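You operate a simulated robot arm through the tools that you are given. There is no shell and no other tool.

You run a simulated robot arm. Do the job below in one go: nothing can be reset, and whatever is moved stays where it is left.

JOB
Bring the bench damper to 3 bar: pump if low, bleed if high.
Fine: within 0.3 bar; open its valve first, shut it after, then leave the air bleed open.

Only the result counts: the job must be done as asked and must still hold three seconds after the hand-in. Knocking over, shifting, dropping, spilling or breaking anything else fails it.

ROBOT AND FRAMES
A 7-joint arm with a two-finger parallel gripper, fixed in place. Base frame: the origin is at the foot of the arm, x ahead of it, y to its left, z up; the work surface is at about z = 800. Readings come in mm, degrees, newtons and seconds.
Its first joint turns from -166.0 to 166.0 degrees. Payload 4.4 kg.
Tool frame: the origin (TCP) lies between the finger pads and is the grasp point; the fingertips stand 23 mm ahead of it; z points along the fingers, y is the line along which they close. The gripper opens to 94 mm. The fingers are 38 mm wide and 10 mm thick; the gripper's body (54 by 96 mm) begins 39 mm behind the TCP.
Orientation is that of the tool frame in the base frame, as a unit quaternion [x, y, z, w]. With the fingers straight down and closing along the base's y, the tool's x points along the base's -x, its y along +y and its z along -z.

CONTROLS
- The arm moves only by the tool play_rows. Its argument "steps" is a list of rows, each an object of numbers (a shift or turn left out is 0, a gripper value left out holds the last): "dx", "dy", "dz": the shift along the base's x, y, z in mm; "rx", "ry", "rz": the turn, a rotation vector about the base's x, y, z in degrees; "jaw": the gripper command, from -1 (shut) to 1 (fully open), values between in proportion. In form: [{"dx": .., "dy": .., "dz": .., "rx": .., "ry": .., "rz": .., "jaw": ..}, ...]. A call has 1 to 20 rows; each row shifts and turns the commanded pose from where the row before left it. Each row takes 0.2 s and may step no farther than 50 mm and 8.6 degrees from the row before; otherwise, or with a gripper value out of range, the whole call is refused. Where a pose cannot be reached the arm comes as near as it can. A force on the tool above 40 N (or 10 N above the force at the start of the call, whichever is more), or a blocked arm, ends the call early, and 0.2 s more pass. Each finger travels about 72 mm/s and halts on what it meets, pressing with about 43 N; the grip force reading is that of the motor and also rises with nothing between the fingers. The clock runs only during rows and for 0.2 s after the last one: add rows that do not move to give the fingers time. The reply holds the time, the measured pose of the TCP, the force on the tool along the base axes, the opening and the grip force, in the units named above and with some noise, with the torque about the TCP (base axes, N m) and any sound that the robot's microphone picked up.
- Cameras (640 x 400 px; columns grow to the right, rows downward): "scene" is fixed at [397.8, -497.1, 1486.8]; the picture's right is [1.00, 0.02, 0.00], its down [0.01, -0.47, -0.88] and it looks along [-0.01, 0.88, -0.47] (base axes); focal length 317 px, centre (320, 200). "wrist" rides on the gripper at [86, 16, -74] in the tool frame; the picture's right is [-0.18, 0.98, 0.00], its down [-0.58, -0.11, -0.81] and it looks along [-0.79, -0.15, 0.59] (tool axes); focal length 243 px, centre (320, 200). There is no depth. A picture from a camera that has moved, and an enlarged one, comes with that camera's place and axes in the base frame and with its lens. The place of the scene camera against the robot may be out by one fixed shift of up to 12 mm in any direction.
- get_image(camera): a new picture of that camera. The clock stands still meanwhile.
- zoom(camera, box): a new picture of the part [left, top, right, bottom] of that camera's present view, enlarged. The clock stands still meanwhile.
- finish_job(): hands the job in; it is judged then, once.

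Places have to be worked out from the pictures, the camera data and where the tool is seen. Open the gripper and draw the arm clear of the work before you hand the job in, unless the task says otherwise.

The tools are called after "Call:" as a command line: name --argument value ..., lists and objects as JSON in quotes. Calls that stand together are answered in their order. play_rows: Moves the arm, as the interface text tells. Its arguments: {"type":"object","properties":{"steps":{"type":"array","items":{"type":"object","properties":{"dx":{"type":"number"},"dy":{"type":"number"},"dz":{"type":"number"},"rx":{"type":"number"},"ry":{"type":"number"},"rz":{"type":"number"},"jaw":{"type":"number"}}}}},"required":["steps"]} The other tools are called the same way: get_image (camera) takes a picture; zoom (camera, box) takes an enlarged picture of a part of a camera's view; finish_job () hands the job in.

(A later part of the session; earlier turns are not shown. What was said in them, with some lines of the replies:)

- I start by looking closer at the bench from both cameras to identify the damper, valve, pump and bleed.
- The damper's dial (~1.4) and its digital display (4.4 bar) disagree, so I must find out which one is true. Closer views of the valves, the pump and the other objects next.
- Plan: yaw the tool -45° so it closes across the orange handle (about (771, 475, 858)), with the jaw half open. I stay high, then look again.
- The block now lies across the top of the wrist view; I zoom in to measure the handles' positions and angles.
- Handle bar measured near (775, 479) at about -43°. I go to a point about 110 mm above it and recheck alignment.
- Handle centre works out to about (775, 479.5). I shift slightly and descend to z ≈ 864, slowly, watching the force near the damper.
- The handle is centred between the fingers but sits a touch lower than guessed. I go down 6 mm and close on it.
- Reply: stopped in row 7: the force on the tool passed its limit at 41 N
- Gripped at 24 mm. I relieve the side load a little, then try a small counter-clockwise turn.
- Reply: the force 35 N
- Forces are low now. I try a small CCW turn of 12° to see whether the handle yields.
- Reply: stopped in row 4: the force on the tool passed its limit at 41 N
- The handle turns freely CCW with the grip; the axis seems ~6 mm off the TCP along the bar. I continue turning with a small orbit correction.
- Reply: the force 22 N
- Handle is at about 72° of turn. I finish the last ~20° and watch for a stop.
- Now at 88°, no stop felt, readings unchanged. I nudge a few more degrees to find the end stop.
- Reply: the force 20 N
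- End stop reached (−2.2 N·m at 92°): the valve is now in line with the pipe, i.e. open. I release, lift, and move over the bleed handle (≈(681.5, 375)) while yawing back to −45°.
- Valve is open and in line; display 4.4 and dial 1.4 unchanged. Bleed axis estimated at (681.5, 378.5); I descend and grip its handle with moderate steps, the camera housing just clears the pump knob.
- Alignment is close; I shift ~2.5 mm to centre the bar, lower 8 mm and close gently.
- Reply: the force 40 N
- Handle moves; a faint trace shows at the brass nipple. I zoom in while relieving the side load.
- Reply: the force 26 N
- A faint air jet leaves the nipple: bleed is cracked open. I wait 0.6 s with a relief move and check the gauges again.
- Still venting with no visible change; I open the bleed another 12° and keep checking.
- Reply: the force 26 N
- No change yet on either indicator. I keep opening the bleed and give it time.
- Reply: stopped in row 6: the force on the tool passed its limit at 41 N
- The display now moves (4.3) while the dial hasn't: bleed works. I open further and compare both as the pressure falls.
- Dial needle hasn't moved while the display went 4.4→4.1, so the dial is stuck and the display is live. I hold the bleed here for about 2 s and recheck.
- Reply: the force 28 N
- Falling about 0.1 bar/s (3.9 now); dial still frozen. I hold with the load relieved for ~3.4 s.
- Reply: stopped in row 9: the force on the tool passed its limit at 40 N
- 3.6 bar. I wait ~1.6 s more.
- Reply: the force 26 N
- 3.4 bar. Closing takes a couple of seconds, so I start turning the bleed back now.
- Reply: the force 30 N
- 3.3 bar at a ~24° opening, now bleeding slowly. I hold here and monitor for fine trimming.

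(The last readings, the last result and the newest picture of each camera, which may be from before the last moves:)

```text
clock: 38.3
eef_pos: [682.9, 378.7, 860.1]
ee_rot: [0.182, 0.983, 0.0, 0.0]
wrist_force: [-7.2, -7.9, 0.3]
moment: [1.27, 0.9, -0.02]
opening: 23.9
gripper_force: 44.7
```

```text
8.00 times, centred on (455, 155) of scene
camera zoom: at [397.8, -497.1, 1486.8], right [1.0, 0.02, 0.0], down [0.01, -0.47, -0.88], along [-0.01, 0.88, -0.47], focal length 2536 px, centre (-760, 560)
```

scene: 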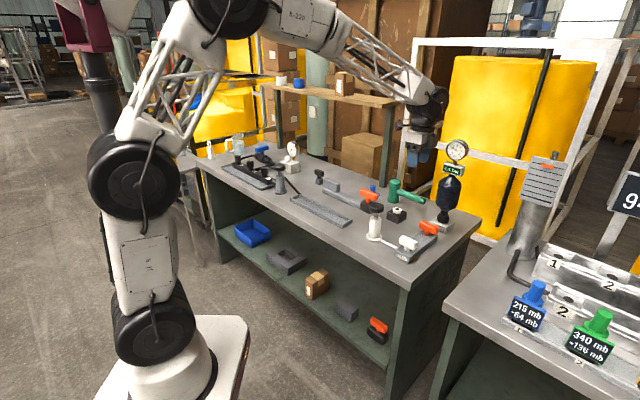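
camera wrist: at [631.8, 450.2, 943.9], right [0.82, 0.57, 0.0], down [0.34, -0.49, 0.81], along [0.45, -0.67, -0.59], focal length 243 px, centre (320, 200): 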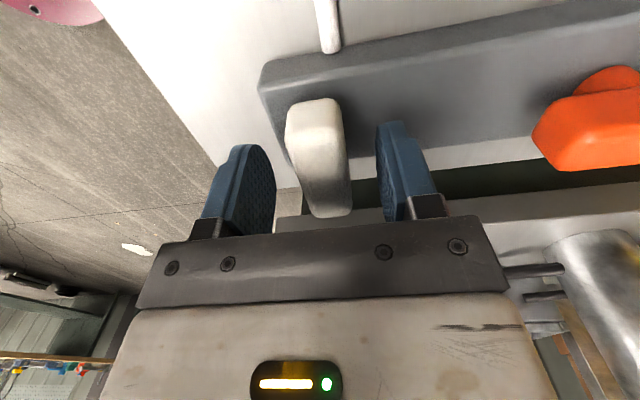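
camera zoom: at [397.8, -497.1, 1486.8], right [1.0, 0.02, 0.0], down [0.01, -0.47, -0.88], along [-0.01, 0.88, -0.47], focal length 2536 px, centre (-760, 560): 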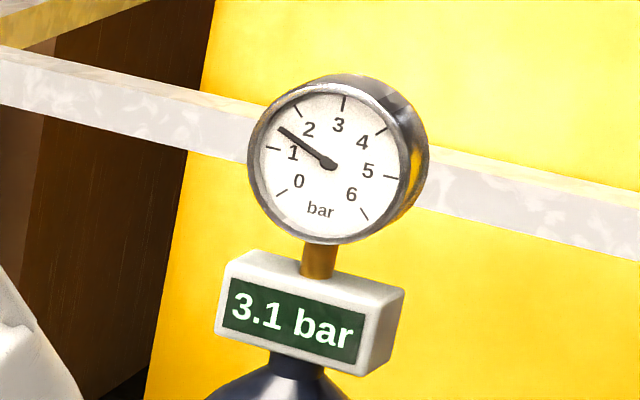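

3.1 bar: I close the bleed fully now.

Call:
play_rows --steps '[{"rz": -6, "dx": -0.1, "dy": -0.1}, {"rz": -6}, {"rz": -6}, {"rz": -6}, {"rz": -1}, {}]'

Call:
zoom --camera "scene" --box '[430, 130, 480, 180]'

Call:
zoom --camera "scene" --box '[400, 225, 450, 275]'

```text
clock: 39.7
eef_pos: [682.9, 378.4, 860.0]
ee_rot: [0.39, 0.921, -0.001, -0.001]
wrist_force: [-25.6, -8.6, 18.5]
moment: [0.19, 0.38, 1.03]
opening: 24.0
gripper_force: 45.1
```

```text
8.00 times, centred on (455, 155) of scene
camera zoom: at [397.8, -497.1, 1486.8], right [1.0, 0.02, 0.0], down [0.01, -0.47, -0.88], along [-0.01, 0.88, -0.47], focal length 2536 px, centre (-760, 560)
```

zoom: 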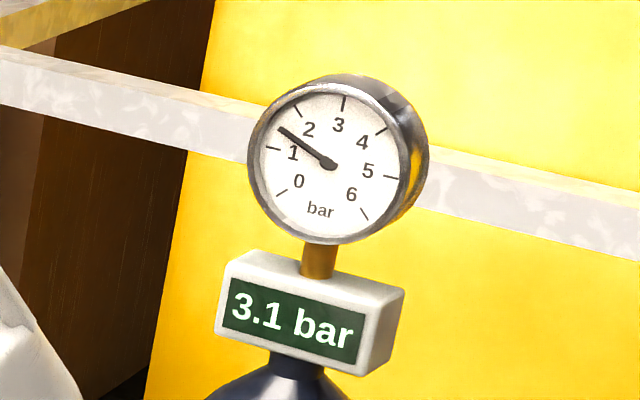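

```text
8.00 times, centred on (425, 250) of scene
camera zoom: at [397.8, -497.1, 1486.8], right [1.0, 0.02, 0.0], down [0.01, -0.47, -0.88], along [-0.01, 0.88, -0.47], focal length 2536 px, centre (-520, -200)
```

zoom: 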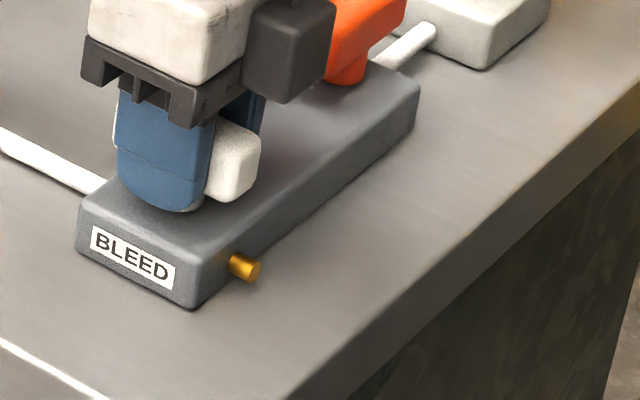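

Jet is gone, stop torque felt, display holds 3.1. I release the bleed, lift, and go back above the orange valve at yaw +45°.

Call:
play_rows --steps '[{"dx": -0.4, "dy": -0.2, "rz": 0.7, "dz": 0.3}, {"jaw": 0.2}, {}, {}, {"dz": 40}, {"dz": 40}, {"dx": 16, "dy": 16, "rz": 7.5}, {"dx": 16, "dy": 16, "rz": 7.5}, {"dx": 16, "dy": 16, "rz": 7.5}, {"dx": 16, "dy": 16, "rz": 7.5}, {"dx": 16, "dy": 16, "rz": 7.5}, {"dx": 15.7, "dy": 15.7, "rz": 7.5}, {"rz": 7.5}, {"rz": 7.5}, {"rz": 7.5}, {"rz": 7.5}, {"rz": 7.5}, {"rz": 7.5}, {}]'

Call:
get_image --camera "wrist"

Call:
zoom --camera "scene" --box '[350, 130, 480, 270]'

```text
clock: 43.7
eef_pos: [777.8, 474.0, 938.8]
ee_rot: [-0.381, 0.924, 0.0, 0.001]
wrist_force: [-0.2, 0.8, -0.4]
moment: [0.02, 0.01, 0.01]
opening: 56.2
gripper_force: 0.1
```

```text
taken
camera wrist: at [705.2, 425.4, 1015.5], right [-0.56, 0.83, 0.0], down [0.49, 0.33, 0.81], along [0.67, 0.45, -0.59], focal length 243 px, centre (320, 200)
```

wrist: 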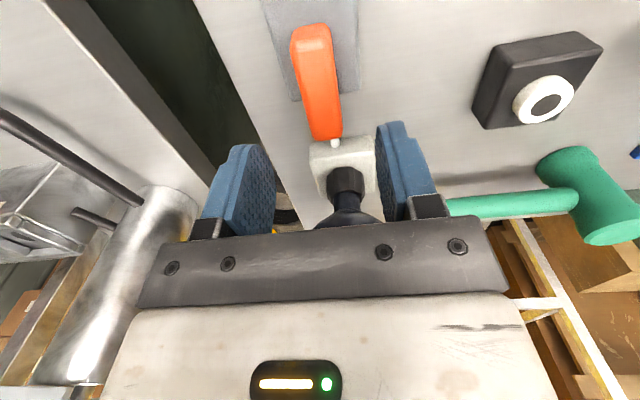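

```text
2.86 times, centred on (415, 200) of scene
camera zoom: at [397.8, -497.1, 1486.8], right [1.0, 0.02, 0.0], down [0.01, -0.47, -0.88], along [-0.01, 0.88, -0.47], focal length 906 px, centre (49, 200)
```

zoom: 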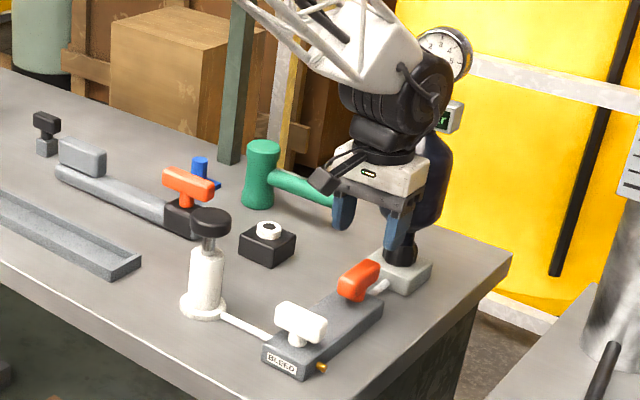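

Orange bar is aligned and centred under the TCP. I descend to z ≈ 860 and grip it.

Call:
play_rows --steps '[{"dz": -25}, {"dz": -25}, {"dz": -20}, {"dz": -8.5}, {"jaw": -0.1}, {"jaw": -0.3}, {"jaw": -0.45}, {"jaw": -0.55}, {}]'

Call:
get_image --camera "wrist"

```text
clock: 45.7
eef_pos: [778.3, 474.3, 859.5]
ee_rot: [-0.381, 0.925, -0.001, 0.001]
wrist_force: [5.0, -6.6, -3.2]
moment: [0.2, 0.02, -0.01]
opening: 25.2
gripper_force: 4.9
```

```text
taken
camera wrist: at [705.2, 426.3, 936.3], right [-0.56, 0.83, 0.0], down [0.49, 0.33, 0.81], along [0.67, 0.45, -0.59], focal length 243 px, centre (320, 200)
```

wrist: 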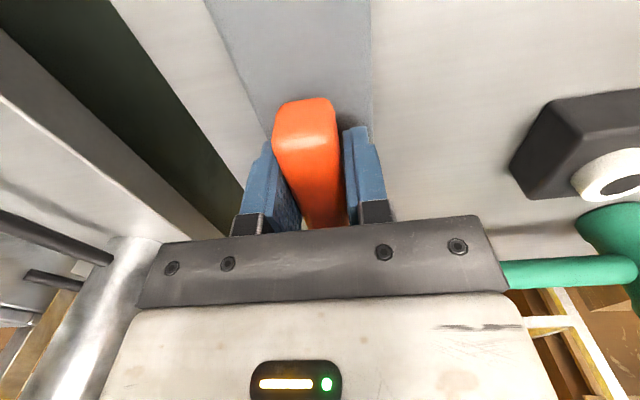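

Call:
play_rows --steps '[{"dx": 0.3, "dy": -0.4, "jaw": -0.8}, {"jaw": -1}, {}]'

```text
clock: 46.5
eef_pos: [778.3, 474.9, 860.5]
ee_rot: [-0.381, 0.924, 0.0, 0.001]
wrist_force: [0.0, -4.5, -2.4]
moment: [1.18, -0.51, 0.01]
opening: 24.0
gripper_force: 45.1
```

Solid grip with low force. I turn clockwise to shut the valve, in stages.

Call:
play_rows --steps '[{"rz": -4}, {"rz": -4}, {"rz": -4}, {"rz": -4}, {"rz": -4}, {"rz": -4}, {}]'

```text
clock: 47.9
eef_pos: [778.6, 474.4, 859.9]
ee_rot: [-0.201, 0.98, -0.001, 0.001]
wrist_force: [7.7, 11.7, -5.8]
moment: [0.24, 0.67, -0.04]
opening: 23.8
gripper_force: 45.2
stopped in row 6: the force on the tool passed its limit at 41 N (the readings are from after the stop); the commanded pose is now the measured one
```

Call:
play_rows --steps '[{"dx": 0.2, "dy": 0.3, "dz": -0.1}, {"rz": -4}, {"rz": -4}, {"rz": -4}, {"rz": -4}, {}]'

```text
clock: 49.3
eef_pos: [779.1, 473.2, 861.1]
ee_rot: [-0.063, 0.998, -0.001, -0.001]
wrist_force: [-8.2, -14.8, 5.5]
moment: [0.43, -0.5, -0.02]
opening: 24.2
gripper_force: 45.1
```

Call:
play_rows --steps '[{"dx": -0.2, "dy": -0.4, "dz": 0.1}, {"rz": -4}, {"rz": -4}, {"rz": -4}, {"rz": -4}, {"rz": -4}, {}]'

```text
clock: 50.9
eef_pos: [778.5, 473.9, 860.3]
ee_rot: [0.112, 0.994, -0.001, -0.001]
wrist_force: [8.3, -6.4, -14.5]
moment: [0.4, -1.05, -0.02]
opening: 24.3
gripper_force: 44.7
```

Call:
play_rows --steps '[{"dx": 0.2, "dy": -0.2, "dz": -0.2}, {"rz": -4}, {"rz": -4}, {"rz": -4}, {"rz": -4}, {}]'

```text
clock: 52.3
eef_pos: [777.9, 473.8, 861.3]
ee_rot: [0.248, 0.969, -0.001, -0.001]
wrist_force: [7.0, 2.2, -14.2]
moment: [-0.28, -1.35, 0.02]
opening: 24.0
gripper_force: 45.1
```

Call:
play_rows --steps '[{"dx": 0.2, "dz": -0.3}, {"rz": -4}, {"rz": -4}, {"rz": -4}, {"rz": -4}, {"rz": -1.5}, {}]'

Call:
zoom --camera "scene" --box '[350, 130, 480, 270]'

```text
clock: 53.9
eef_pos: [777.5, 474.1, 860.3]
ee_rot: [0.393, 0.919, -0.001, -0.001]
wrist_force: [-10.7, -6.3, 7.8]
moment: [0.27, -0.01, 1.45]
opening: 23.9
gripper_force: 44.5
stopped in row 7: the force on the tool passed its limit at 41 N (the readings are from after the stop); the commanded pose is now the measured one
```

```text
2.86 times, centred on (415, 200) of scene
camera zoom: at [397.8, -497.1, 1486.8], right [1.0, 0.02, 0.0], down [0.01, -0.47, -0.88], along [-0.01, 0.88, -0.47], focal length 906 px, centre (49, 200)
```

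zoom: 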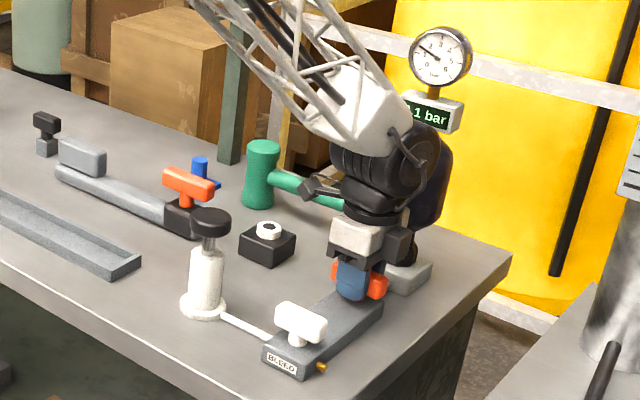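

End stop felt (+1.45 N·m): the damper valve is shut, display "…1 bar". I release, lift, and return over the bleed at yaw −45°.

Call:
play_rows --steps '[{"rz": 0.8, "dx": -0.2, "dy": -0.1}, {"jaw": 0.2}, {}, {}, {"dz": 40}, {"dz": 40}, {"dx": -16, "dy": -16}, {"dx": -16, "dy": -16}, {"dx": -16, "dy": -16}, {"dx": -16, "dy": -16}, {"dx": -16, "dy": -16}, {"dx": -15, "dy": -15.6}, {}]'

Call:
get_image --camera "wrist"

Call:
zoom --camera "scene" --box '[350, 130, 480, 270]'

Call:
zoom --camera "scene" --box '[430, 130, 480, 180]'

```text
clock: 56.7
eef_pos: [682.4, 379.8, 940.9]
ee_rot: [0.387, 0.922, -0.002, 0.0]
wrist_force: [-0.7, -0.2, -0.1]
moment: [0.01, -0.01, 0.0]
opening: 56.6
gripper_force: 0.1
```

```text
taken
camera wrist: at [633.8, 453.0, 1016.2], right [0.83, 0.56, 0.0], down [0.33, -0.49, 0.81], along [0.45, -0.67, -0.59], focal length 243 px, centre (320, 200)
```

wrist: 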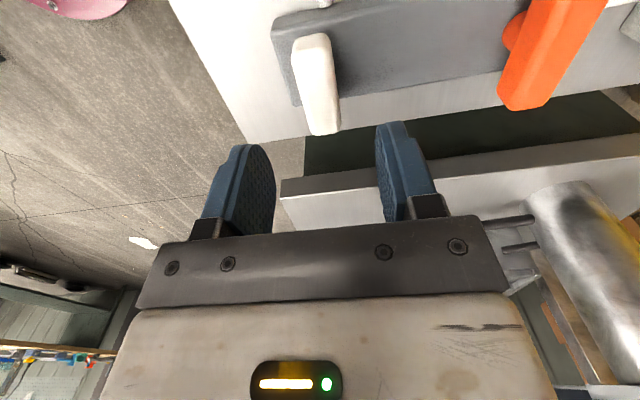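

```text
2.86 times, centred on (415, 200) of scene
camera zoom: at [397.8, -497.1, 1486.8], right [1.0, 0.02, 0.0], down [0.01, -0.47, -0.88], along [-0.01, 0.88, -0.47], focal length 906 px, centre (49, 200)
```

zoom: 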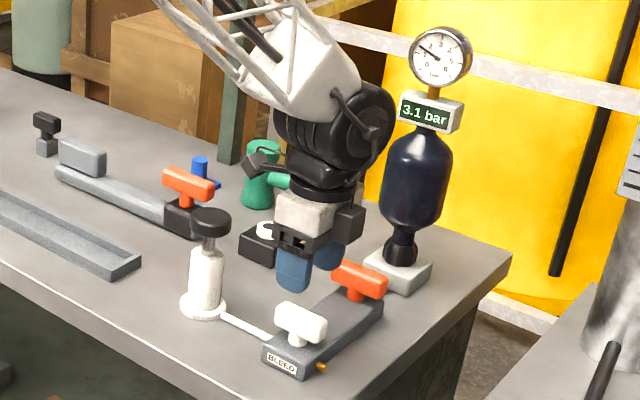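

```text
8.00 times, centred on (455, 155) of scene
camera zoom: at [397.8, -497.1, 1486.8], right [1.0, 0.02, 0.0], down [0.01, -0.47, -0.88], along [-0.01, 0.88, -0.47], focal length 2536 px, centre (-760, 560)
```

zoom: 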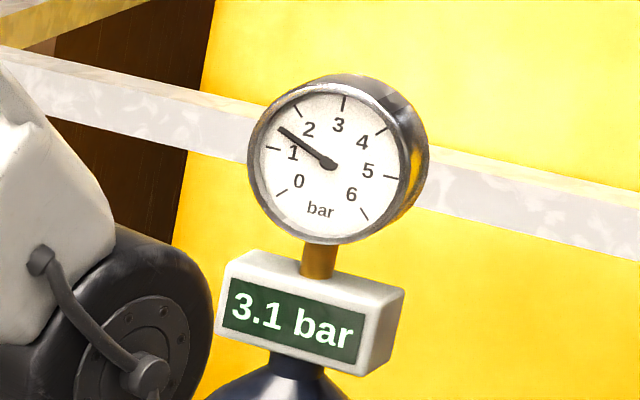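

Valve shut across the pipe, 3.1 bar holds. Descend onto the bleed handle again and grip.

Call:
play_rows --steps '[{"dx": -0.4, "dy": -1.0, "dz": -25}, {"dz": -25}, {"dz": -20}, {"dz": -10}, {"jaw": -0.1}, {"jaw": -0.3}, {"jaw": -0.45}, {"jaw": -0.55}, {}]'

```text
clock: 58.7
eef_pos: [684.3, 376.6, 859.6]
ee_rot: [0.387, 0.922, -0.001, -0.001]
wrist_force: [-1.0, -0.2, -2.6]
moment: [0.34, -0.98, 0.58]
opening: 23.6
gripper_force: 45.2
```

Call:
play_rows --steps '[{"jaw": -1, "rz": 4}, {"rz": 4}, {"rz": 4}, {"rz": 4}, {"rz": 4}, {"rz": 4}, {}]'

Call:
zoom --camera "scene" --box '[400, 150, 480, 280]'

```text
clock: 59.7
eef_pos: [684.8, 378.1, 859.1]
ee_rot: [0.258, 0.966, -0.001, 0.0]
wrist_force: [7.9, 5.9, -8.2]
moment: [0.72, -0.16, 0.01]
opening: 24.1
gripper_force: 45.2
stopped in row 5: the force on the tool passed its limit at 42 N (the readings are from after the stop); the commanded pose is now the measured one
```

```text
3.08 times, centred on (440, 215) of scene
camera zoom: at [397.8, -497.1, 1486.8], right [1.0, 0.02, 0.0], down [0.01, -0.47, -0.88], along [-0.01, 0.88, -0.47], focal length 975 px, centre (-49, 154)
```

zoom: 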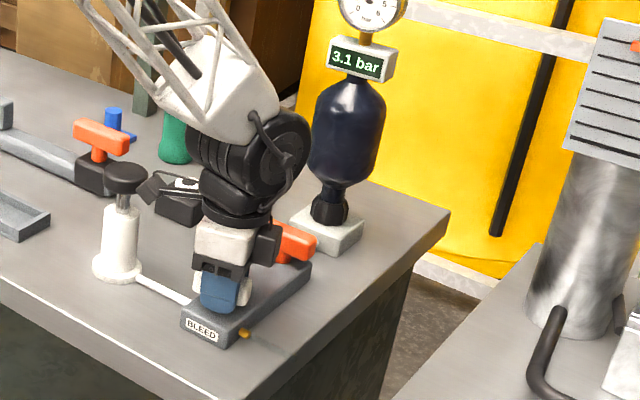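

Valve shut, bleed opening on the line only, 3.1 still held. I continue opening in stages.

Call:
play_rows --steps '[{"dx": 0.3, "dy": 0.3, "dz": -0.2}, {"rz": 4, "dx": 0.08, "dy": 0.12}, {"rz": 4, "dx": 0.07, "dy": 0.13}, {"rz": 4, "dx": 0.05, "dy": 0.13}, {"rz": 4, "dx": 0.04, "dy": 0.14}, {"rz": 4, "dx": 0.03, "dy": 0.14}, {}]'

```text
clock: 61.3
eef_pos: [684.9, 379.0, 858.8]
ee_rot: [0.085, 0.996, -0.001, 0.0]
wrist_force: [-9.2, -8.7, 5.0]
moment: [1.07, 1.25, 0.02]
opening: 24.0
gripper_force: 44.8
```

Call:
play_rows --steps '[{"dx": -0.2, "dy": -0.3, "dz": 0.1}, {"rz": 4, "dx": 0.0, "dy": 0.14}, {"rz": 4, "dx": -0.02, "dy": 0.14}, {"rz": 4, "dx": -0.03, "dy": 0.13}, {"rz": 4, "dx": -0.05, "dy": 0.13}, {"rz": 4, "dx": -0.06, "dy": 0.12}, {}]'

```text
clock: 62.9
eef_pos: [684.5, 379.3, 859.6]
ee_rot: [-0.089, 0.996, -0.001, 0.001]
wrist_force: [-0.6, 12.3, 7.2]
moment: [0.62, 0.3, -0.02]
opening: 24.1
gripper_force: 44.7
```

Call:
play_rows --steps '[{"dy": 0.3}, {"rz": 4, "dx": -0.08, "dy": 0.12}, {"rz": 4, "dx": -0.1, "dy": 0.1}, {"rz": 4, "dx": -0.1, "dy": 0.1}, {"rz": 4, "dx": -0.1, "dy": 0.1}, {"rz": 4, "dx": -0.1, "dy": 0.1}, {}]'

```text
clock: 64.5
eef_pos: [684.2, 380.0, 859.6]
ee_rot: [-0.26, 0.966, -0.001, 0.001]
wrist_force: [5.7, 5.8, -3.0]
moment: [0.75, 0.54, 0.01]
opening: 24.0
gripper_force: 44.9
stopped in row 7: the force on the tool passed its limit at 41 N (the readings are from after the stop); the commanded pose is now the measured one
```

Call:
play_rows --steps '[{"dx": 0.1, "dy": 0.1}, {"rz": 4, "dx": -0.1, "dy": 0.1}, {"rz": 4, "dx": -0.1, "dy": 0.1}, {"rz": 4, "dx": -0.1, "dy": 0.1}, {"rz": 4, "dx": -0.1, "dy": 0.05}, {"rz": 1.5}, {}]'

Call:
zoom --camera "scene" --box '[400, 130, 480, 280]'

```text
clock: 66.1
eef_pos: [683.7, 379.8, 858.4]
ee_rot: [-0.404, 0.915, -0.001, 0.0]
wrist_force: [0.6, 8.7, -21.7]
moment: [0.02, 0.28, -2.18]
opening: 24.5
gripper_force: 45.0
```

```text
2.67 times, centred on (440, 205) of scene
camera zoom: at [397.8, -497.1, 1486.8], right [1.0, 0.02, 0.0], down [0.01, -0.47, -0.88], along [-0.01, 0.88, -0.47], focal length 845 px, centre (0, 187)
```

zoom: 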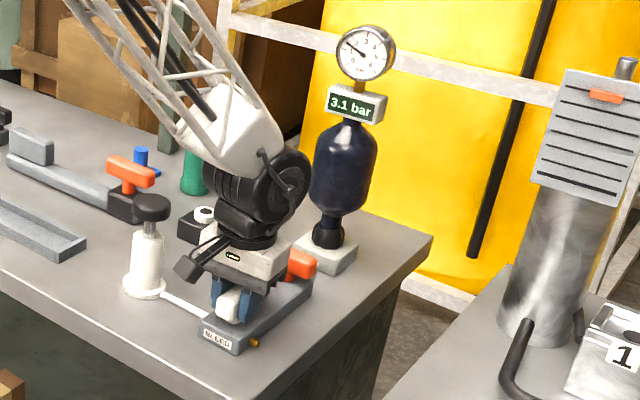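

Bleed is fully open (end stop), damper holds 3.1 bar. I release, lift straight up, and draw the arm back clear of the work.

Call:
play_rows --steps '[{"rz": -0.8, "dz": -0.2}, {"jaw": 0.2}, {}, {}, {"dz": 40}, {"dz": 40}, {"dz": 50}, {"dz": 50}, {"dz": 50}, {"dx": -30, "dy": -10, "dz": 20, "jaw": 1}, {"dx": -30, "dy": -20}, {"dx": -30, "dy": -20}, {"dx": -30, "dy": -20}, {}, {}, {}, {}]'

Call:
get_image --camera "scene"

Call:
zoom --camera "scene" --box '[360, 130, 480, 270]'

Call:
zoom --camera "scene" --box '[430, 130, 480, 180]'

Call:
zoom --camera "scene" --box '[395, 215, 445, 270]'

```text
clock: 69.7
eef_pos: [563.2, 308.1, 1109.5]
ee_rot: [-0.398, 0.917, -0.001, 0.001]
wrist_force: [-0.5, 0.5, 0.2]
moment: [0.01, 0.02, 0.0]
opening: 93.8
gripper_force: 0.1
```

```text
taken
```

scene: 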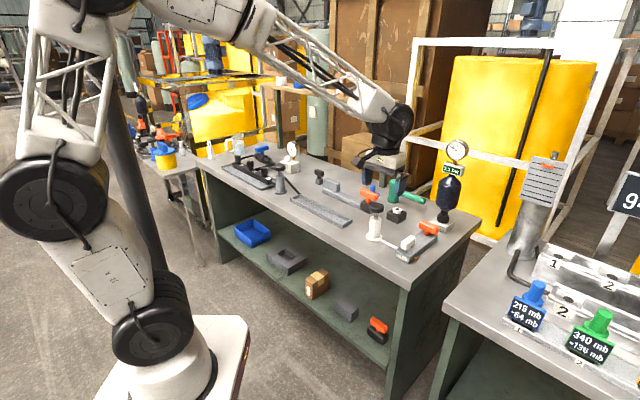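

```text
2.86 times, centred on (420, 200) of scene
camera zoom: at [397.8, -497.1, 1486.8], right [1.0, 0.02, 0.0], down [0.01, -0.47, -0.88], along [-0.01, 0.88, -0.47], focal length 906 px, centre (34, 200)
```

zoom: 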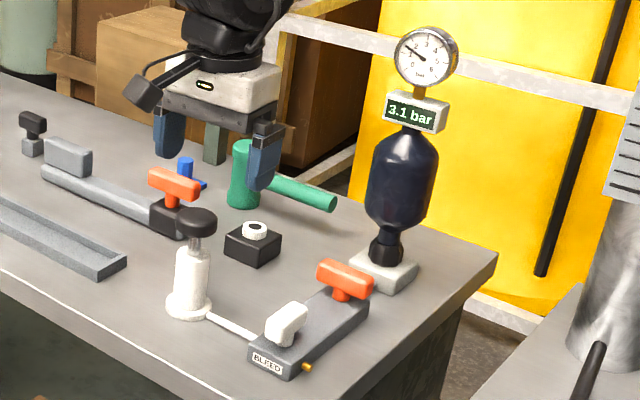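

```text
8.00 times, centred on (455, 155) of scene
camera zoom: at [397.8, -497.1, 1486.8], right [1.0, 0.02, 0.0], down [0.01, -0.47, -0.88], along [-0.01, 0.88, -0.47], focal length 2536 px, centre (-760, 560)
```

zoom: 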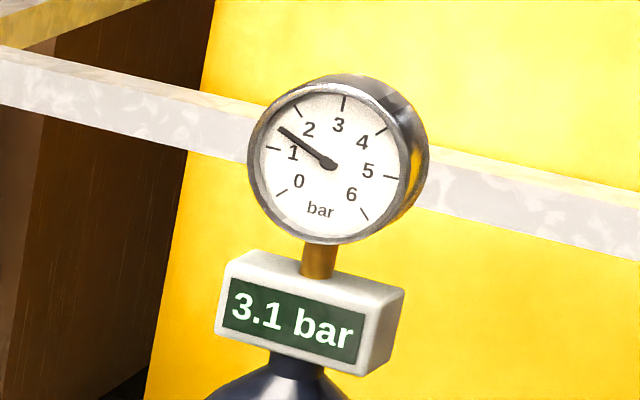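

```text
7.27 times, centred on (420, 242) of scene
camera zoom: at [397.8, -497.1, 1486.8], right [1.0, 0.02, 0.0], down [0.01, -0.47, -0.88], along [-0.01, 0.88, -0.47], focal length 2306 px, centre (-407, -109)
```

zoom: 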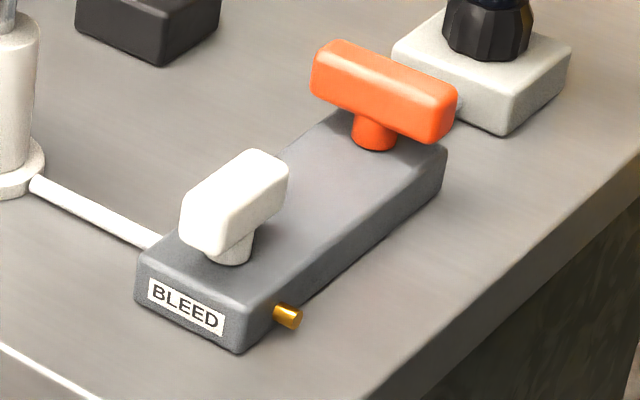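

Valve is shut, bleed open, no jet, display 3.1 steady. Before hand-in I take a very close look at the dial since its needle looks drawn thicker than at the start.

Call:
zoom --camera "scene" --box '[445, 136, 470, 161]'

Call:
play_rows --steps '[{}, {}, {}, {}, {}, {}, {}, {}, {}, {}, {}, {}, {}, {}, {}, {}]'

Call:
zoom --camera "scene" --box '[440, 136, 470, 176]'

```text
16.00 times, centred on (458, 148) of scene
camera zoom: at [397.8, -497.1, 1486.8], right [1.0, 0.02, 0.0], down [0.01, -0.47, -0.88], along [-0.01, 0.88, -0.47], focal length 5072 px, centre (-1880, 1024)
```

zoom: 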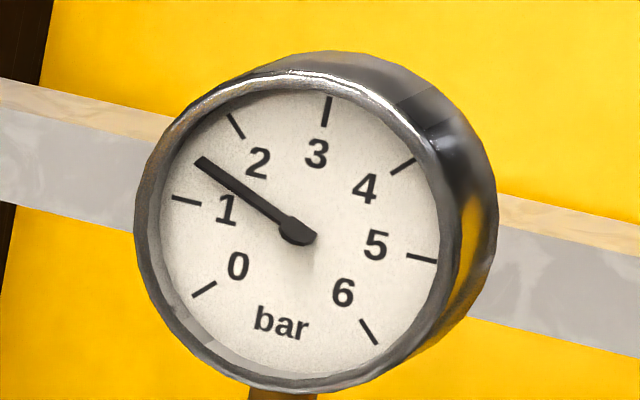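

```text
clock: 73.1
eef_pos: [563.4, 310.2, 1110.3]
ee_rot: [-0.398, 0.917, -0.001, 0.001]
wrist_force: [0.5, 0.8, -0.6]
moment: [0.01, -0.02, 0.0]
opening: 93.7
gripper_force: 0.1
```

```text
10.00 times, centred on (455, 156) of scene
camera zoom: at [397.8, -497.1, 1486.8], right [1.0, 0.02, 0.0], down [0.01, -0.47, -0.88], along [-0.01, 0.88, -0.47], focal length 3170 px, centre (-1030, 640)
```

zoom: 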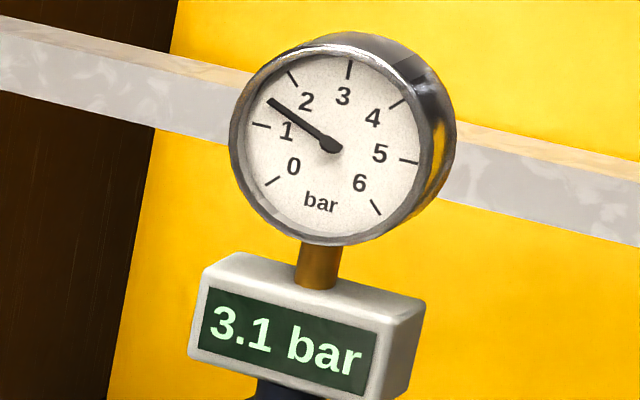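

The dial needle still points to about 1.4, so it is stuck, while the live display holds 3.1 bar after another 3 s. The valve is shut, the bleed is open, and the gripper is open and clear, so I hand in.

Call:
finish_job

```text
The job is handed in.
```

The bench damper now reads 3.1 bar on its digital display, within the 0.3 bar tolerance. It held there for more than three seconds before I handed in.

- **Which reading I used:** the dial and the display disagreed at the start, about 1.4 bar against 4.4 bar. As I bled air off, the display fell steadily and the dial needle never moved, so I treated the dial as stuck. I did not vent to zero to check the display for an offset.
- **What I did:** I opened the orange valve and bled the damper from 4.4 to 3.1 bar. I shut the bleed while I closed the valve, then opened it fully and left it open. No pumping was needed.
- **Final state:** the valve is shut against its end stop and the air bleed is open against its stop. The gripper is open and the arm is clear of the work. Nothing else on the bench was moved.
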